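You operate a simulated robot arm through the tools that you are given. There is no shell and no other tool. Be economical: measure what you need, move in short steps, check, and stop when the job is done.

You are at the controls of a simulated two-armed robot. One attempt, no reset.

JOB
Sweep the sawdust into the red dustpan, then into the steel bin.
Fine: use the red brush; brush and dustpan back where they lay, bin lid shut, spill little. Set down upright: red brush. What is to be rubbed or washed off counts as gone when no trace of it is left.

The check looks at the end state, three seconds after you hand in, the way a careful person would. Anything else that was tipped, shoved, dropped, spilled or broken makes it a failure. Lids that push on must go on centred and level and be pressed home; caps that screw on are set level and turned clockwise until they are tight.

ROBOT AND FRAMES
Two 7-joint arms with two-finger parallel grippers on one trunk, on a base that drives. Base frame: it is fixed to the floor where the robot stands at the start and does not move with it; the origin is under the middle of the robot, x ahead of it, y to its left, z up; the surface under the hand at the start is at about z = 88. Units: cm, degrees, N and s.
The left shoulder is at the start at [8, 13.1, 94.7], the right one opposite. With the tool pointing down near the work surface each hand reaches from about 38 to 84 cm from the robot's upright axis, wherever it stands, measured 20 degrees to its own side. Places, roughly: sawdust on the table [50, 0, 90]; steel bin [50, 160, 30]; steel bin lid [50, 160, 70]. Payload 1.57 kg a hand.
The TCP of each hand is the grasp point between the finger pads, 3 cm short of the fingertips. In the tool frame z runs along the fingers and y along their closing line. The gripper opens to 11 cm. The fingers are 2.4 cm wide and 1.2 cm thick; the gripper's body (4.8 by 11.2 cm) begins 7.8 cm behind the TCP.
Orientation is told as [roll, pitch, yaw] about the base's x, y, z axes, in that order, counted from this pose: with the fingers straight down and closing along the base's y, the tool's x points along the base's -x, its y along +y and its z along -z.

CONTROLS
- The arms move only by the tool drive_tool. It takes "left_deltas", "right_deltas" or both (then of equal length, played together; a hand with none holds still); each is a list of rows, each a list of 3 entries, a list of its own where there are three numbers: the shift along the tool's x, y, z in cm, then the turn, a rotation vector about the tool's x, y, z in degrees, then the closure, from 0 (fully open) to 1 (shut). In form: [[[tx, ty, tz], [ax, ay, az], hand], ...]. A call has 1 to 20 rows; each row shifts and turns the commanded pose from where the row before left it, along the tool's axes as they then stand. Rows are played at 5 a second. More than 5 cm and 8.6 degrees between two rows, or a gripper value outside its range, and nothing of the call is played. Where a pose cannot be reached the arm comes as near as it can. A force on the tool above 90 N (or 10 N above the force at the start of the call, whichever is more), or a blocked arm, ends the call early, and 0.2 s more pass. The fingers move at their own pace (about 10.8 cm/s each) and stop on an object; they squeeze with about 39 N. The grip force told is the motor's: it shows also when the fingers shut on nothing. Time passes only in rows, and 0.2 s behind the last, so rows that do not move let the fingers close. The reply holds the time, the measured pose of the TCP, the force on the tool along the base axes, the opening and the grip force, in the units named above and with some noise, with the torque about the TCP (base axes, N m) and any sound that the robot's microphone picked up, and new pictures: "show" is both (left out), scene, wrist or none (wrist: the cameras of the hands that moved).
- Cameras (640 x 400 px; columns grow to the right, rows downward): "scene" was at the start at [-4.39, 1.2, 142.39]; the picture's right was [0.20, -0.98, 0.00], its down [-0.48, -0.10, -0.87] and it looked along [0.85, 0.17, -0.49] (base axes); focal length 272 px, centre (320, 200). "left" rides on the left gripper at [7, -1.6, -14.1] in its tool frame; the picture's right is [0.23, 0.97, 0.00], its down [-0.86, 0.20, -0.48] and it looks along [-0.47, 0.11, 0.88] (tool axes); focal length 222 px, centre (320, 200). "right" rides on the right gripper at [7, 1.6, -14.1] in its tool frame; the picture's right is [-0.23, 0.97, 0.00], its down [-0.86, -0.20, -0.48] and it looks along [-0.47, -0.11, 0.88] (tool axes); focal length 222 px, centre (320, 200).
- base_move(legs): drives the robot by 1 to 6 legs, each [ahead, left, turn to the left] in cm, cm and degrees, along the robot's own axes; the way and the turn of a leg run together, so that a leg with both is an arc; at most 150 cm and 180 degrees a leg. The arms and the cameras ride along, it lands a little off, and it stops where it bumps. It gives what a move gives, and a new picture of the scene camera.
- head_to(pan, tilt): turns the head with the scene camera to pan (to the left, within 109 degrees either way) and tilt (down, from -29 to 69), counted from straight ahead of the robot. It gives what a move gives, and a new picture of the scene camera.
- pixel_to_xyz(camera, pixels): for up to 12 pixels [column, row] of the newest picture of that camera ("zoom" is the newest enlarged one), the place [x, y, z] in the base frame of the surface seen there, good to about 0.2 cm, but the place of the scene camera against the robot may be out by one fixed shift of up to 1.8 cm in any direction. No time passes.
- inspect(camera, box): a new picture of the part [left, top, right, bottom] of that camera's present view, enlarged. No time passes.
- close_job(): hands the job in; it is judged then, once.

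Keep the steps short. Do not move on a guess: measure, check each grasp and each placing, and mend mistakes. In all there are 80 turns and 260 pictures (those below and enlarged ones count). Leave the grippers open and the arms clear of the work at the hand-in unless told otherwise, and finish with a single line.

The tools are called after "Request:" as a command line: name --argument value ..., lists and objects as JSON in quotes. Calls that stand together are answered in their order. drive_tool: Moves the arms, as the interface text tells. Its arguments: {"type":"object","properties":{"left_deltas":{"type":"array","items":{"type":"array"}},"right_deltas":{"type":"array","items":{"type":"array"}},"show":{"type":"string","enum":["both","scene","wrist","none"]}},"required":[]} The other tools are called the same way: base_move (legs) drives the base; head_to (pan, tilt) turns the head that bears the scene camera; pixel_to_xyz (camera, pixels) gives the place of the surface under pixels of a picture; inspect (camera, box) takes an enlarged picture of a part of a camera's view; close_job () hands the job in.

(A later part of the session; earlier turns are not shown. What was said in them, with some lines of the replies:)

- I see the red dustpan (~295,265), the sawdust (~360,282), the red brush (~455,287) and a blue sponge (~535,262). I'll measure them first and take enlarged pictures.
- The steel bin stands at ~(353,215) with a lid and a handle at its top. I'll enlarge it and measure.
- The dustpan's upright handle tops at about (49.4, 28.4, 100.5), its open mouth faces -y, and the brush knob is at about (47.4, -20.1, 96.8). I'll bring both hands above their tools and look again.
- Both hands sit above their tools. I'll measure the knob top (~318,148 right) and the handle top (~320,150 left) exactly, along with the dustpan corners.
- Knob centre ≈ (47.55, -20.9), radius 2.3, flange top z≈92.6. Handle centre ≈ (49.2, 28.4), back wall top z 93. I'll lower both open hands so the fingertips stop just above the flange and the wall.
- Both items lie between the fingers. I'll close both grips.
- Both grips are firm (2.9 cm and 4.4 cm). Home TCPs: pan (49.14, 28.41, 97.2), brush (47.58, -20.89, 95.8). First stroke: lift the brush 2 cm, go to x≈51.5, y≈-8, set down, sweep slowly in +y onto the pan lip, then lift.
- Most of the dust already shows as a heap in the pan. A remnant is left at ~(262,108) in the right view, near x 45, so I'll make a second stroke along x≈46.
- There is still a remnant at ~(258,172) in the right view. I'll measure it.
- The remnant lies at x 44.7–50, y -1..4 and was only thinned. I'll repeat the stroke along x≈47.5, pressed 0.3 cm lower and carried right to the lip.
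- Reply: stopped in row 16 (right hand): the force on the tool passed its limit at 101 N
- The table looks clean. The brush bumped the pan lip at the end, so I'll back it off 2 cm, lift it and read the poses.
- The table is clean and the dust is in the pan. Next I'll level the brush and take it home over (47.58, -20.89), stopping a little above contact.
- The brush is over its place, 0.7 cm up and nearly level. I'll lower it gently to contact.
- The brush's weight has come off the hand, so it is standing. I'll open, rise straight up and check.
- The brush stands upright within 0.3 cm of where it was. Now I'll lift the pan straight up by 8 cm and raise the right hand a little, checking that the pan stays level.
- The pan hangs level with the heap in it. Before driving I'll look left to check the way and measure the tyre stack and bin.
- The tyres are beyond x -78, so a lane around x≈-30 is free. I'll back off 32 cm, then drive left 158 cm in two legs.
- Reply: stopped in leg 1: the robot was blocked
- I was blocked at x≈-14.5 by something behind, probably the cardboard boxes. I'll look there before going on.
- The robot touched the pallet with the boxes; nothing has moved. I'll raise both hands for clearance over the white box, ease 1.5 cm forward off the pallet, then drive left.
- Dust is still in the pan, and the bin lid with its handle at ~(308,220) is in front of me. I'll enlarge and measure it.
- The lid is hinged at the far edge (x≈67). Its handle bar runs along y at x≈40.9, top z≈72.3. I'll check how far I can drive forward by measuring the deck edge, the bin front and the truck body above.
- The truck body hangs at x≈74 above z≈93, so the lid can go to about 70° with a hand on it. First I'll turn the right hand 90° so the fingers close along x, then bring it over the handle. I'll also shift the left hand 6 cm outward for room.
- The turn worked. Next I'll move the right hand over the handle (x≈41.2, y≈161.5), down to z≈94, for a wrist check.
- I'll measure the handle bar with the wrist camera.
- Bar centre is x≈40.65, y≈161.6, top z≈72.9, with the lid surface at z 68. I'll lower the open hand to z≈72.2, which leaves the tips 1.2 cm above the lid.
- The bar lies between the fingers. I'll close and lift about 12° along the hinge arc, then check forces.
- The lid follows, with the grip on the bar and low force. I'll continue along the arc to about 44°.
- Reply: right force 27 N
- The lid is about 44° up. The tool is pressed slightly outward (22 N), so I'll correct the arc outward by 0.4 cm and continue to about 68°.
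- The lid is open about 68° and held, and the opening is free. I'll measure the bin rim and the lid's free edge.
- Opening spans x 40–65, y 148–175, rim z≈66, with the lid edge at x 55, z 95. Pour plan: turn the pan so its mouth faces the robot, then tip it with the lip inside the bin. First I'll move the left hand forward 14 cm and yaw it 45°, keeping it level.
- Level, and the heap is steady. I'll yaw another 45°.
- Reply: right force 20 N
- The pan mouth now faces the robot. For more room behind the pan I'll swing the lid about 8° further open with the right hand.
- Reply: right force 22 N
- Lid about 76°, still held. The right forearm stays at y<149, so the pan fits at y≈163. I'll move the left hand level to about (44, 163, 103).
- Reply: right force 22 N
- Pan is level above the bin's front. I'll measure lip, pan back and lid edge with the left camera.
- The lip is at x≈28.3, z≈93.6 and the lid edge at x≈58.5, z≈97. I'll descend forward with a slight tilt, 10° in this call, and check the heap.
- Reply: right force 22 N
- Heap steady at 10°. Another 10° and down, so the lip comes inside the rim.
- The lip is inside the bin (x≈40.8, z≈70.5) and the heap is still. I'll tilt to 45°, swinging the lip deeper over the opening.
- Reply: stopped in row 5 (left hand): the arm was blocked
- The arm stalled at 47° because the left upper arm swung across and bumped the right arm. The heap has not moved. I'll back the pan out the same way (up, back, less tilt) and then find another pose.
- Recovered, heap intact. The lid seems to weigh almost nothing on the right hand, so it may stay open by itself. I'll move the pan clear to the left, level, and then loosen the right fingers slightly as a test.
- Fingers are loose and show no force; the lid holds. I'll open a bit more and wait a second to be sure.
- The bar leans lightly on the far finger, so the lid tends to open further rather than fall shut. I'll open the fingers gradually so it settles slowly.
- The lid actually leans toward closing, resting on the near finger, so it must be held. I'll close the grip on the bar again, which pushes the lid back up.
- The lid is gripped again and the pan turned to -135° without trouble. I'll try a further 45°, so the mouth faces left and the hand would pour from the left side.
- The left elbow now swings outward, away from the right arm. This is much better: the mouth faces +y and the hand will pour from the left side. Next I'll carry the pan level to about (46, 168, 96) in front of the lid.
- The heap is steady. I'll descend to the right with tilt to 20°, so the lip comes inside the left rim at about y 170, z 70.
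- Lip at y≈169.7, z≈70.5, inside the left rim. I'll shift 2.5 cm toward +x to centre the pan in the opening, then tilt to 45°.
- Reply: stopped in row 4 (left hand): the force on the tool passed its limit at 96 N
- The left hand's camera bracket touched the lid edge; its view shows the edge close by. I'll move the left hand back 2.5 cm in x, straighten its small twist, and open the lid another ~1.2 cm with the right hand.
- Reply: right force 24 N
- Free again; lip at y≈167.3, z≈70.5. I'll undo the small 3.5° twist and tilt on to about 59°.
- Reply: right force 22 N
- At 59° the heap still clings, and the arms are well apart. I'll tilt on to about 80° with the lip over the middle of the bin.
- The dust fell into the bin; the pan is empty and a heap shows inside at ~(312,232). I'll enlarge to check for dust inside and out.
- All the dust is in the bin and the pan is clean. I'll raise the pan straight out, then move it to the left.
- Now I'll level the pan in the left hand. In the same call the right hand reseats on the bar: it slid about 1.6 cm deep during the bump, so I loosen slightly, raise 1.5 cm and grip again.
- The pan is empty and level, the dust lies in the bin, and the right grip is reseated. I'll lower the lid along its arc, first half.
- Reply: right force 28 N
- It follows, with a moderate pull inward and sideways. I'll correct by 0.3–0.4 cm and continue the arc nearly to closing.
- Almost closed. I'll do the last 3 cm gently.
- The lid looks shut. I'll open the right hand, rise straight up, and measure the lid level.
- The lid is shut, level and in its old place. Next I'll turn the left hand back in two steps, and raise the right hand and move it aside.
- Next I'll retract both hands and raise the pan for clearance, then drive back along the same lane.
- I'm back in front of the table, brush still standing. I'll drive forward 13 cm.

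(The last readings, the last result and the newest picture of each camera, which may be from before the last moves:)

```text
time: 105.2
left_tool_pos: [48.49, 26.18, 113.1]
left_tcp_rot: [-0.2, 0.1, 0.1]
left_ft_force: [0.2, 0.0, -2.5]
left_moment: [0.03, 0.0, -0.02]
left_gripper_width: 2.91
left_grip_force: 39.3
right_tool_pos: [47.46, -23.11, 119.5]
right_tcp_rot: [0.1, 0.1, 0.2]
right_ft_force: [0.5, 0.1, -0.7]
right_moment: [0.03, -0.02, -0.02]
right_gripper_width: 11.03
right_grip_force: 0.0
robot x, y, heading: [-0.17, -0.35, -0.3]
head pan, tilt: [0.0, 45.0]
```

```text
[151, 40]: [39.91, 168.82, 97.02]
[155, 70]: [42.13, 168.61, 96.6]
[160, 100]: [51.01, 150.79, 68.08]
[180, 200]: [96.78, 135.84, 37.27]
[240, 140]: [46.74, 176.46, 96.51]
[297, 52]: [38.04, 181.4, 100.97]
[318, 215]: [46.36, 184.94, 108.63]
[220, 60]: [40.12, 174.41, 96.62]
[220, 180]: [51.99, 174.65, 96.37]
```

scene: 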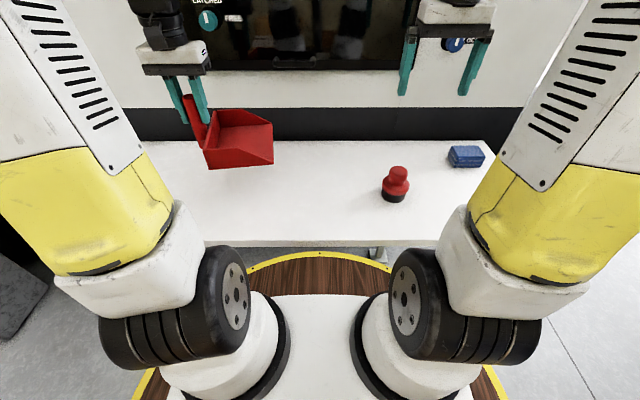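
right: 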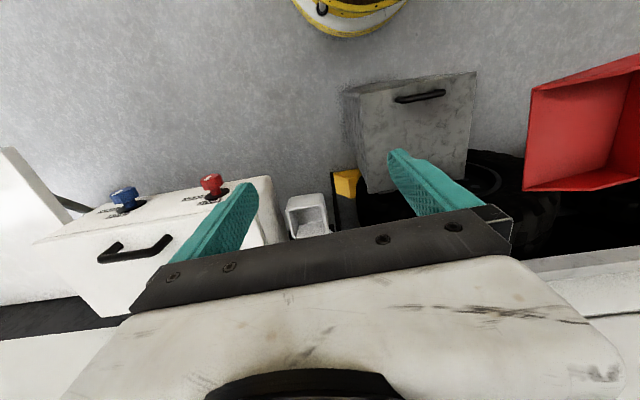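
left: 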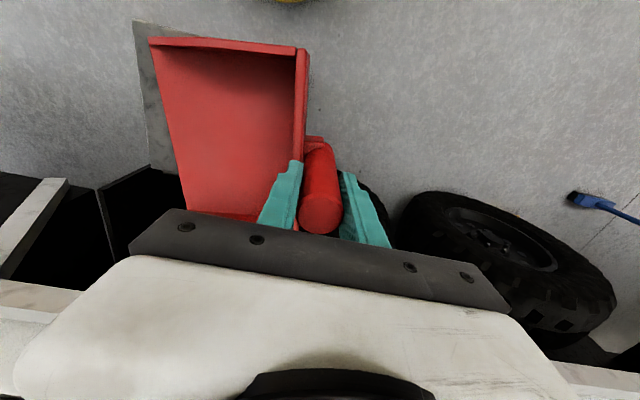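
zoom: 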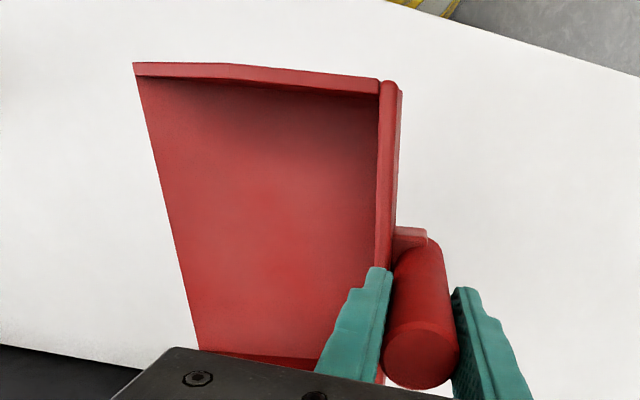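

Now I'll shift to the home place (49.15, 28.41) and lower the pan to about 1.3 cm above the table.

Request:
drive_tool --left_deltas '[[[-0.66, 2.23, 0], [0, 0, 0], 1], [[0, 0, 3.5], [0, 0, 0], 1], [[0, 0, 3.5], [0, 0, 0], 1], [[0, 0, 3.5], [0, 0, 0], 1], [[0, 0, 3.5], [0, 0, 0], 1], [[0, 0, 0.2], [0, 0, 0], 1]]'

Request:
pixel_to_xyz --camera "left" --pixels '[[152, 40], [156, 60], [163, 100], [175, 170], [240, 140], [297, 52], [318, 215], [220, 60], [220, 180]]'

Request:
inspect --camera "scene" --box '[140, 100, 320, 220]'

```text
time: 106.6
left_tool_pos: [48.94, 28.31, 98.88]
left_tcp_rot: [-0.2, 0.2, 0.0]
left_ft_force: [-0.1, -0.2, -0.8]
left_moment: [0.05, 0.0, 0.02]
left_gripper_width: 2.94
left_grip_force: 39.0
right_tool_pos: [47.53, -22.97, 119.5]
right_tcp_rot: [0.0, 0.1, 0.2]
right_ft_force: [0.4, 0.4, -0.4]
right_moment: [-0.03, 0.01, -0.01]
right_gripper_width: 11.0
right_grip_force: 0.0
robot x, y, heading: [-0.75, -0.23, -0.1]
head pan, tilt: [0.0, 45.0]
```

scene: 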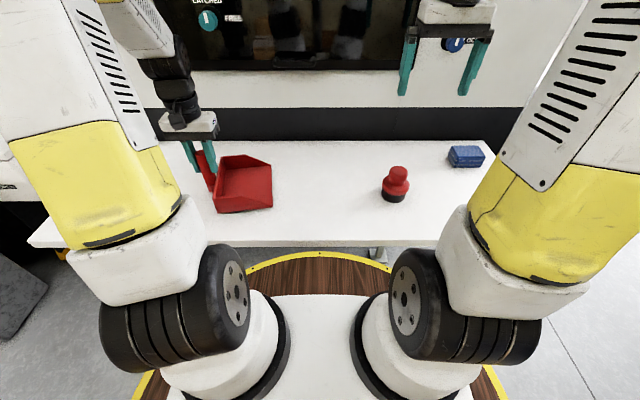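
left: 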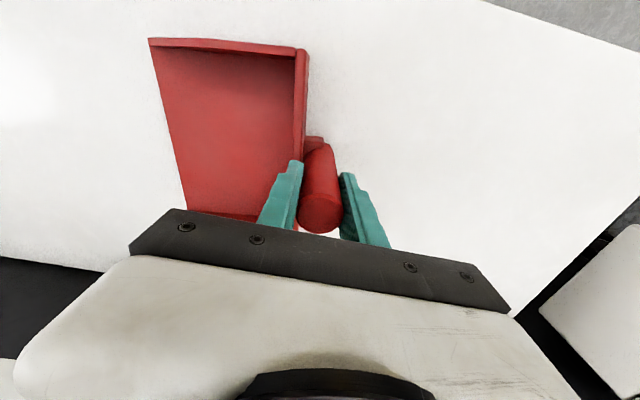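

```text
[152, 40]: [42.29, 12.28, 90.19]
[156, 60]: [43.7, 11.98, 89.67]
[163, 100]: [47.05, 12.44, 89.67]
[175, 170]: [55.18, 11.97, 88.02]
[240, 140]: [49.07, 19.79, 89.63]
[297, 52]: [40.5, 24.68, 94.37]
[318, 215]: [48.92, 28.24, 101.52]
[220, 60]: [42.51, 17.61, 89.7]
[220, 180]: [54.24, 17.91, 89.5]
```

```text
3.33 times, centred on (230, 160) of scene
```

zoom: 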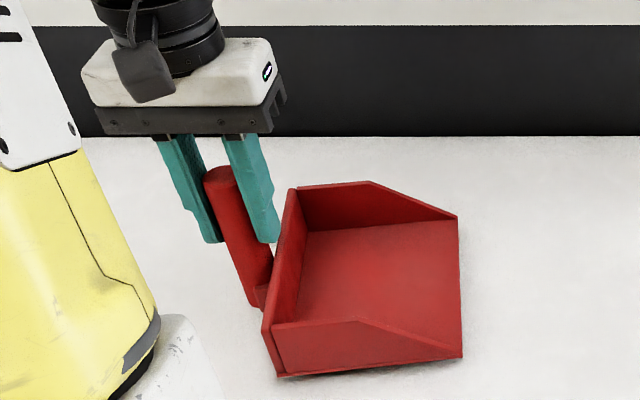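

Level; the floor is about 1.2 cm above its resting height. I'll shift +0.25 cm in x and y to match the old marks and lower gently.

Request:
drive_tool --left_deltas '[[[-0.25, 0.3, 0.3], [0, 0, 0], 1], [[0, 0, 0.4], [0, 0, 0], 1], [[0, 0, 0.35], [0, 0, 0], 1], [[0, 0, 0.2], [0, 0, 0], 1], [[0, 0, 0], [0, 0, 0], 1]]' --show "none"

Request:
inspect --camera "scene" --box '[140, 100, 320, 220]'

```text
time: 107.8
left_tool_pos: [49.16, 28.72, 97.81]
left_tcp_rot: [-0.2, 0.1, 0.1]
left_ft_force: [-5.1, 0.6, 14.8]
left_moment: [0.06, -1.11, -0.01]
left_gripper_width: 2.94
left_grip_force: 39.3
right_tool_pos: [47.38, -22.92, 119.47]
right_tcp_rot: [0.0, 0.1, 0.2]
right_ft_force: [-0.6, -0.6, -0.6]
right_moment: [-0.02, 0.0, 0.02]
right_gripper_width: 11.0
right_grip_force: 0.0
robot x, y, heading: [-0.29, -0.49, -0.5]
head pan, tilt: [0.0, 45.0]
```

```text
3.33 times, centred on (230, 160) of scene
```

zoom: 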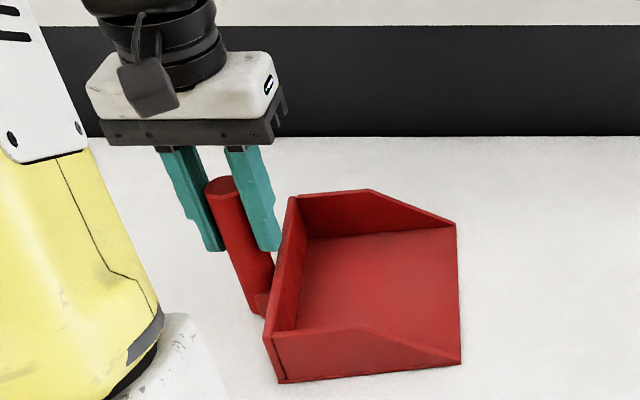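

The pan is on the table (15 N up). I'll open the left hand, rise straight up and check the pan's place.

Request:
drive_tool --left_deltas '[[[0, 0, -0.1], [0, 0, 0], 0.7], [[0, 0, 0], [0, 0, 0], 0.4], [[0, 0, 0], [0, 0, 0], 0], [[0, 0, 0], [0, 0, 0], 0], [[0, 0, -3.1], [0, 0, 0], 0], [[0, 0, -4], [0, 0, 0], 0], [[0, 0, -4], [0, 0, 0], 0], [[0, 0, -1.3], [0, 0, 0], 0]]'

Request:
pixel_to_xyz --camera "left" --pixels '[[310, 152], [320, 152], [330, 152], [320, 143], [320, 161], [318, 60], [298, 185], [219, 40], [217, 157], [303, 150], [218, 100], [290, 130]]'

```text
time: 109.6
left_tool_pos: [49.38, 28.91, 110.21]
left_tcp_rot: [-0.2, 0.2, 0.0]
left_ft_force: [-0.2, 0.0, -0.6]
left_moment: [-0.01, 0.03, -0.02]
left_gripper_width: 10.99
left_grip_force: 0.1
right_tool_pos: [47.5, -22.98, 119.52]
right_tcp_rot: [0.2, 0.1, 0.2]
right_ft_force: [0.6, 0.1, -0.6]
right_moment: [0.01, 0.05, 0.03]
right_gripper_width: 10.99
right_grip_force: 0.0
robot x, y, heading: [-0.08, -0.54, -0.2]
head pan, tilt: [0.0, 45.0]
```

scene: 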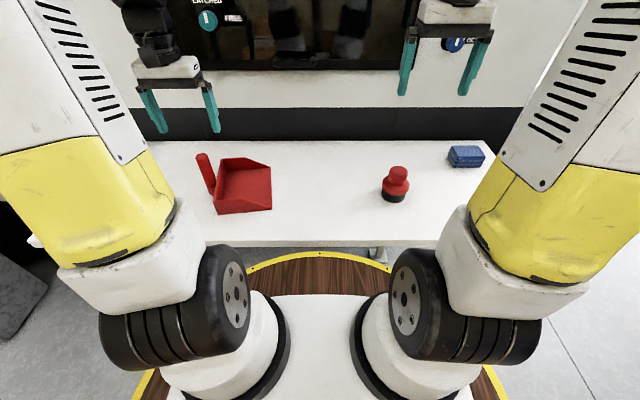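
left: 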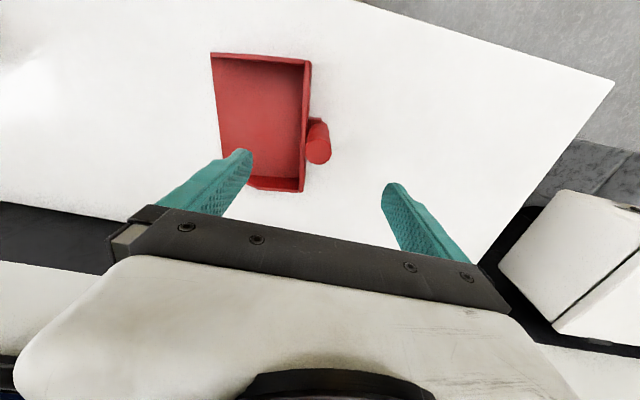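

```text
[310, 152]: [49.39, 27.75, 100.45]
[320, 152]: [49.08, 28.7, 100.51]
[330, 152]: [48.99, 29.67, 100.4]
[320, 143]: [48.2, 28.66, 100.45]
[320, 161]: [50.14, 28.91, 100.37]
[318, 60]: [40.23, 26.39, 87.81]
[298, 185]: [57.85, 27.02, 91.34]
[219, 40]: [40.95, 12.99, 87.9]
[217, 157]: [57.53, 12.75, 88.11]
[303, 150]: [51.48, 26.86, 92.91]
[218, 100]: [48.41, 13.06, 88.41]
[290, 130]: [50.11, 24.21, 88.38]
```

Handle is at (49.1, 28.6) but the pan seems turned a few degrees compared with the start picture. I'll measure its corners.

Request:
inspect --camera "left" --box '[180, 30, 360, 210]'

Request:
pixel_to_xyz --camera "left" --pixels '[[213, 55], [309, 64], [299, 189], [250, 184], [222, 140], [218, 100], [215, 75], [306, 80], [302, 130], [300, 170]]'

Request:
pixel_to_xyz --camera "scene" --pixels '[[218, 213], [270, 208], [268, 168], [222, 160], [265, 190], [205, 157]]'

```text
2.22 times, centred on (270, 120) of left
```

zoom: 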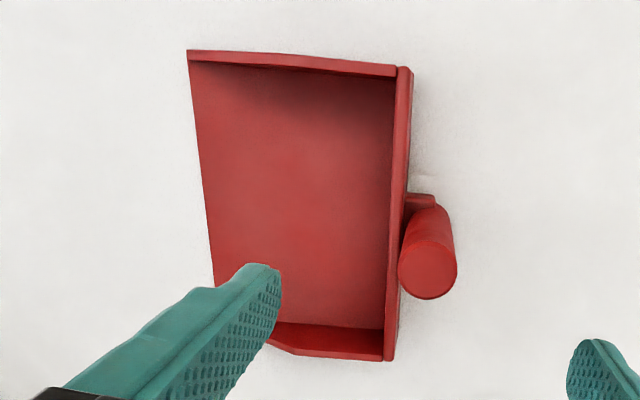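

```text
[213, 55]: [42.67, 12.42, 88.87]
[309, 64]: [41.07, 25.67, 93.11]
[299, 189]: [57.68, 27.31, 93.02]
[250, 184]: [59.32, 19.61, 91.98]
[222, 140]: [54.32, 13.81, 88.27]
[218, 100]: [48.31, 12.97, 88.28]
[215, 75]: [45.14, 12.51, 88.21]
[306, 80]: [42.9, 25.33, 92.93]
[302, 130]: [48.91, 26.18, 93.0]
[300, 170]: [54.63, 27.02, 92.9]
```

```text
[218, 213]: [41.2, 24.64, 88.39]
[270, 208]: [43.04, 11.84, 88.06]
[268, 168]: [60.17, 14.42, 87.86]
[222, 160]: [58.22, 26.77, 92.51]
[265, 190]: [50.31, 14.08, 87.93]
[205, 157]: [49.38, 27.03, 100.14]
```

The pan is yawed about 5.7° counter-clockwise from its first lie (back wall slope 5.6°, at first about 0–2.7°). I'll regrip the handle, lift slightly, turn it back 5.6° and set it 0.25 cm lower in y.

Request:
drive_tool --left_deltas '[[[0.2, -0.25, 4], [0, 0, 0], 0], [[0, 0, 4], [0, 0, 0], 0], [[0, 0, 4], [0, 0, 0], 0], [[0, 0, 0.7], [0, 0, 0], 0.3], [[0, 0, 0], [0, 0, 0], 0.6], [[0, 0, 0], [0, 0, 0], 1], [[0, 0, 0], [0, 0, 0], 1], [[0, 0, 0], [0, 0, 0], 1], [[0, 0, -0.8], [0, 0, 0], 1], [[0, 0, 0], [0, 0, 2.8], 1], [[0, -0.25, 0], [0, 0, 2.8], 1], [[0, 0, 0], [0, 0, 0], 1]]' --show "wrist"

Request:
pixel_to_xyz --camera "scene" --pixels '[[218, 213], [270, 208], [268, 168], [222, 160]]'

Request:
inspect --camera "scene" --box '[140, 100, 320, 220]'

```text
time: 112.2
left_tool_pos: [49.08, 28.24, 98.14]
left_tcp_rot: [-0.3, 0.2, -5.6]
left_ft_force: [0.4, -0.4, -1.5]
left_moment: [0.07, 0.01, 0.02]
left_gripper_width: 2.91
left_grip_force: 38.8
right_tool_pos: [47.62, -23.03, 119.41]
right_tcp_rot: [0.1, 0.1, 0.1]
right_ft_force: [0.9, 0.1, 0.6]
right_moment: [-0.01, 0.01, 0.02]
right_gripper_width: 11.0
right_grip_force: 0.1
robot x, y, heading: [-0.3, -0.35, -0.3]
head pan, tilt: [0.0, 45.0]
```

left: 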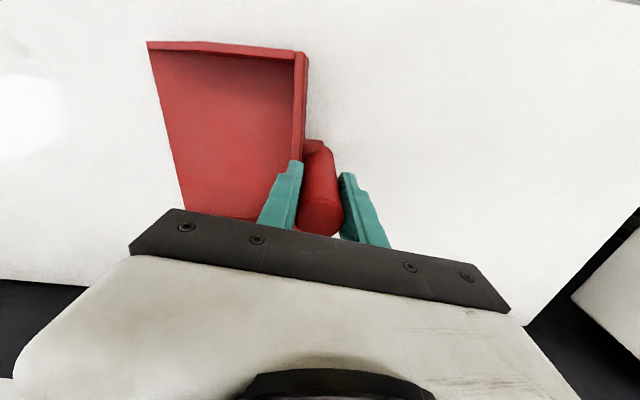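

```text
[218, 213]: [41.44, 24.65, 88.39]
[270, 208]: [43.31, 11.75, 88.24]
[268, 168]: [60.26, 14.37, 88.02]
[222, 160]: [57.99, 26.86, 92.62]
```

```text
3.33 times, centred on (230, 160) of scene
```

zoom: 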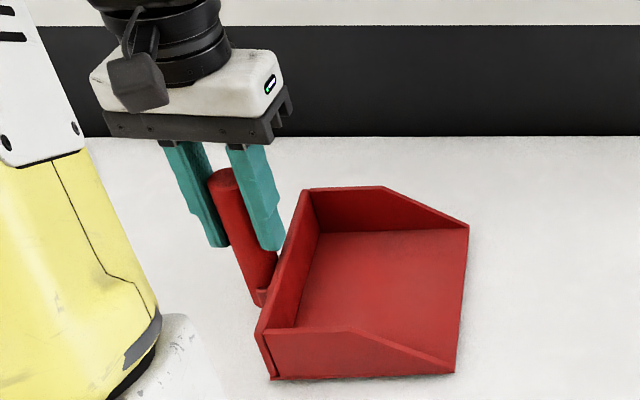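

It turned. I'll lower, release, rise and turn the hand straight for comparison with the first measurement.

Request:
drive_tool --left_deltas '[[[0, 0, 0.4], [0, 0, 0], 1], [[0, 0, 0.35], [0, 0, 0], 1], [[0, 0, 0], [0, 0, 0], 1], [[0, 0, 0], [0, 0, 0], 0.7], [[0, 0, 0], [0, 0, 0], 0.4], [[0, 0, 0], [0, 0, 0], 0], [[0, 0, 0], [0, 0, 0], 0], [[0, 0, -3], [0, 0, 0], 0], [[0, 0, -4], [0, 0, 0], 0], [[0, 0, -4], [0, 0, 0], 0], [[-0.3, 0.15, -1.8], [0, 0, -5.6], 0], [[0, 0, 0], [0, 0, 0], 0]]'

Request:
inspect --camera "left" --box '[180, 30, 360, 210]'

Request:
pixel_to_xyz --camera "left" --pixels '[[320, 152], [320, 143], [320, 161], [318, 60], [298, 185], [219, 42], [217, 155], [303, 150], [218, 100], [219, 75]]'

```text
time: 114.8
left_tool_pos: [49.27, 28.56, 110.37]
left_tcp_rot: [-0.3, 0.2, 0.2]
left_ft_force: [0.7, 0.6, 0.0]
left_moment: [0.03, -0.03, 0.02]
left_gripper_width: 10.98
left_grip_force: 0.0
right_tool_pos: [47.39, -23.06, 119.48]
right_tcp_rot: [0.1, 0.1, 0.2]
right_ft_force: [0.6, -0.2, 0.0]
right_moment: [-0.02, 0.01, -0.02]
right_gripper_width: 11.0
right_grip_force: 0.0
robot x, y, heading: [-0.18, -0.41, -0.3]
head pan, tilt: [0.0, 45.0]
```

scene: 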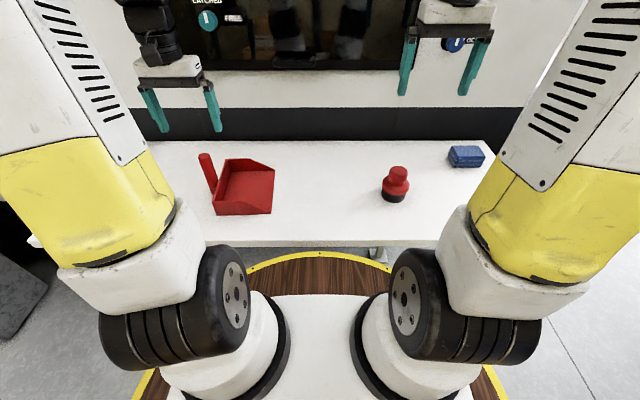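
left: 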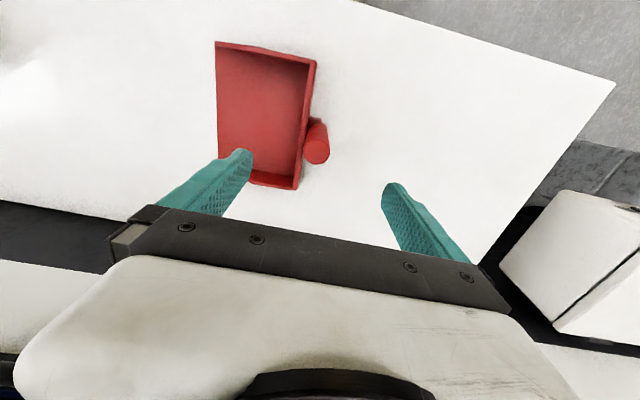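

```text
2.22 times, centred on (270, 120) of left
```

zoom: 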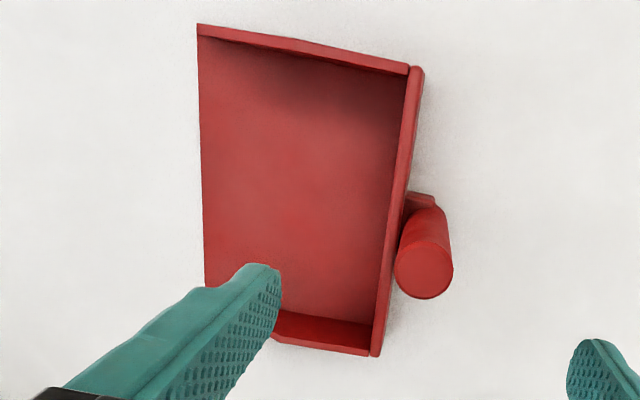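

```text
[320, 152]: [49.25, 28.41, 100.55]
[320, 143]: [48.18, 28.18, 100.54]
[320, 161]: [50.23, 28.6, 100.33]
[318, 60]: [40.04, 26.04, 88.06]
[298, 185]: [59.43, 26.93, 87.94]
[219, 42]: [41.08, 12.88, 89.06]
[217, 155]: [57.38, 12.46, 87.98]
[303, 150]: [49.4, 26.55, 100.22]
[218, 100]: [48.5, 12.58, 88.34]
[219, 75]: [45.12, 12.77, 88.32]
```

The pan matches its first lie (lip 41.1/12.9 and 48.5/12.6, at first 41.2/13.0 and 48.5/12.7). I'll raise the left hand clear and take a last look at the table and the bin.

Request:
drive_tool --left_deltas '[[[0, 0, -4], [0, 0, 0], 0], [[0, 0, -4], [0, 0, 0], 0]]' --show "none"

Request:
inspect --camera "scene" --box '[180, 130, 500, 250]'

Request:
head_to --pan 75 --tilt 30

Request:
inspect --camera "scene" --box '[290, 130, 510, 280]'

```text
time: 115.4
left_tool_pos: [49.44, 28.32, 118.31]
left_tcp_rot: [-0.3, 0.3, 0.2]
left_ft_force: [-0.2, 0.1, -0.3]
left_moment: [0.02, -0.01, 0.02]
left_gripper_width: 10.99
left_grip_force: 0.1
right_tool_pos: [47.63, -22.92, 119.44]
right_tcp_rot: [0.2, 0.1, 0.1]
right_ft_force: [-0.1, 0.9, -0.4]
right_moment: [0.01, 0.04, 0.01]
right_gripper_width: 10.99
right_grip_force: 0.0
robot x, y, heading: [-0.61, -0.63, -0.5]
head pan, tilt: [0.0, 45.0]
```

```text
2.00 times, centred on (340, 190) of scene
```

zoom: 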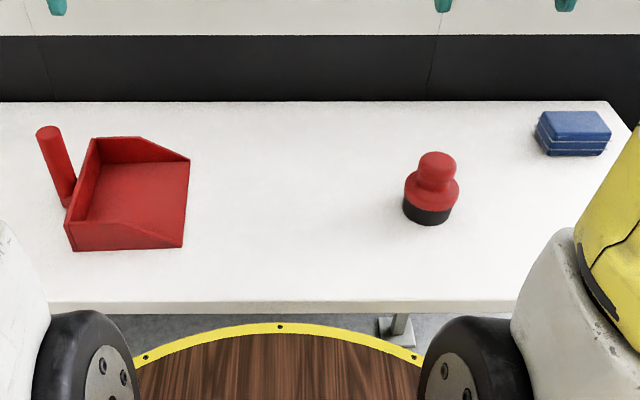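

```text
time: 116.9
left_tool_pos: [49.34, 28.49, 118.33]
left_tcp_rot: [-0.3, 0.3, 0.1]
left_ft_force: [0.0, -0.7, 0.1]
left_moment: [0.01, 0.0, -0.02]
left_gripper_width: 10.98
left_grip_force: 0.0
right_tool_pos: [47.56, -23.01, 119.44]
right_tcp_rot: [0.1, 0.1, 0.3]
right_ft_force: [-0.1, -0.1, 0.4]
right_moment: [-0.02, 0.0, 0.0]
right_gripper_width: 11.0
right_grip_force: 0.1
robot x, y, heading: [-0.27, -0.44, -0.3]
head pan, tilt: [75.0, 30.0]
```

scene: 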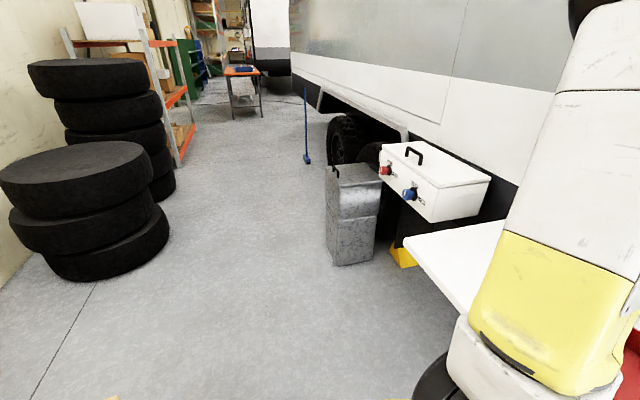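

```text
2.67 times, centred on (400, 205) of scene
```

zoom: 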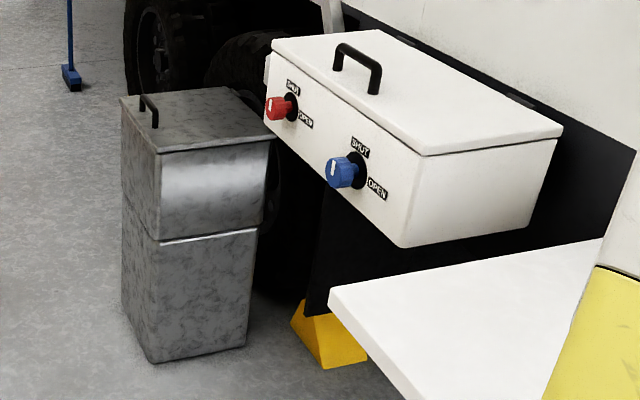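

The table is clean, the brush stands upright, the pan is in its place, the bin is shut and unmoved, and both hands are open and clear. Handing in.

Request:
close_job

```text
The job is handed in.
```

The sawdust is swept up and in the steel bin with its lid shut, no spill was visible, and the red brush (upright) and dustpan are back where they lay.
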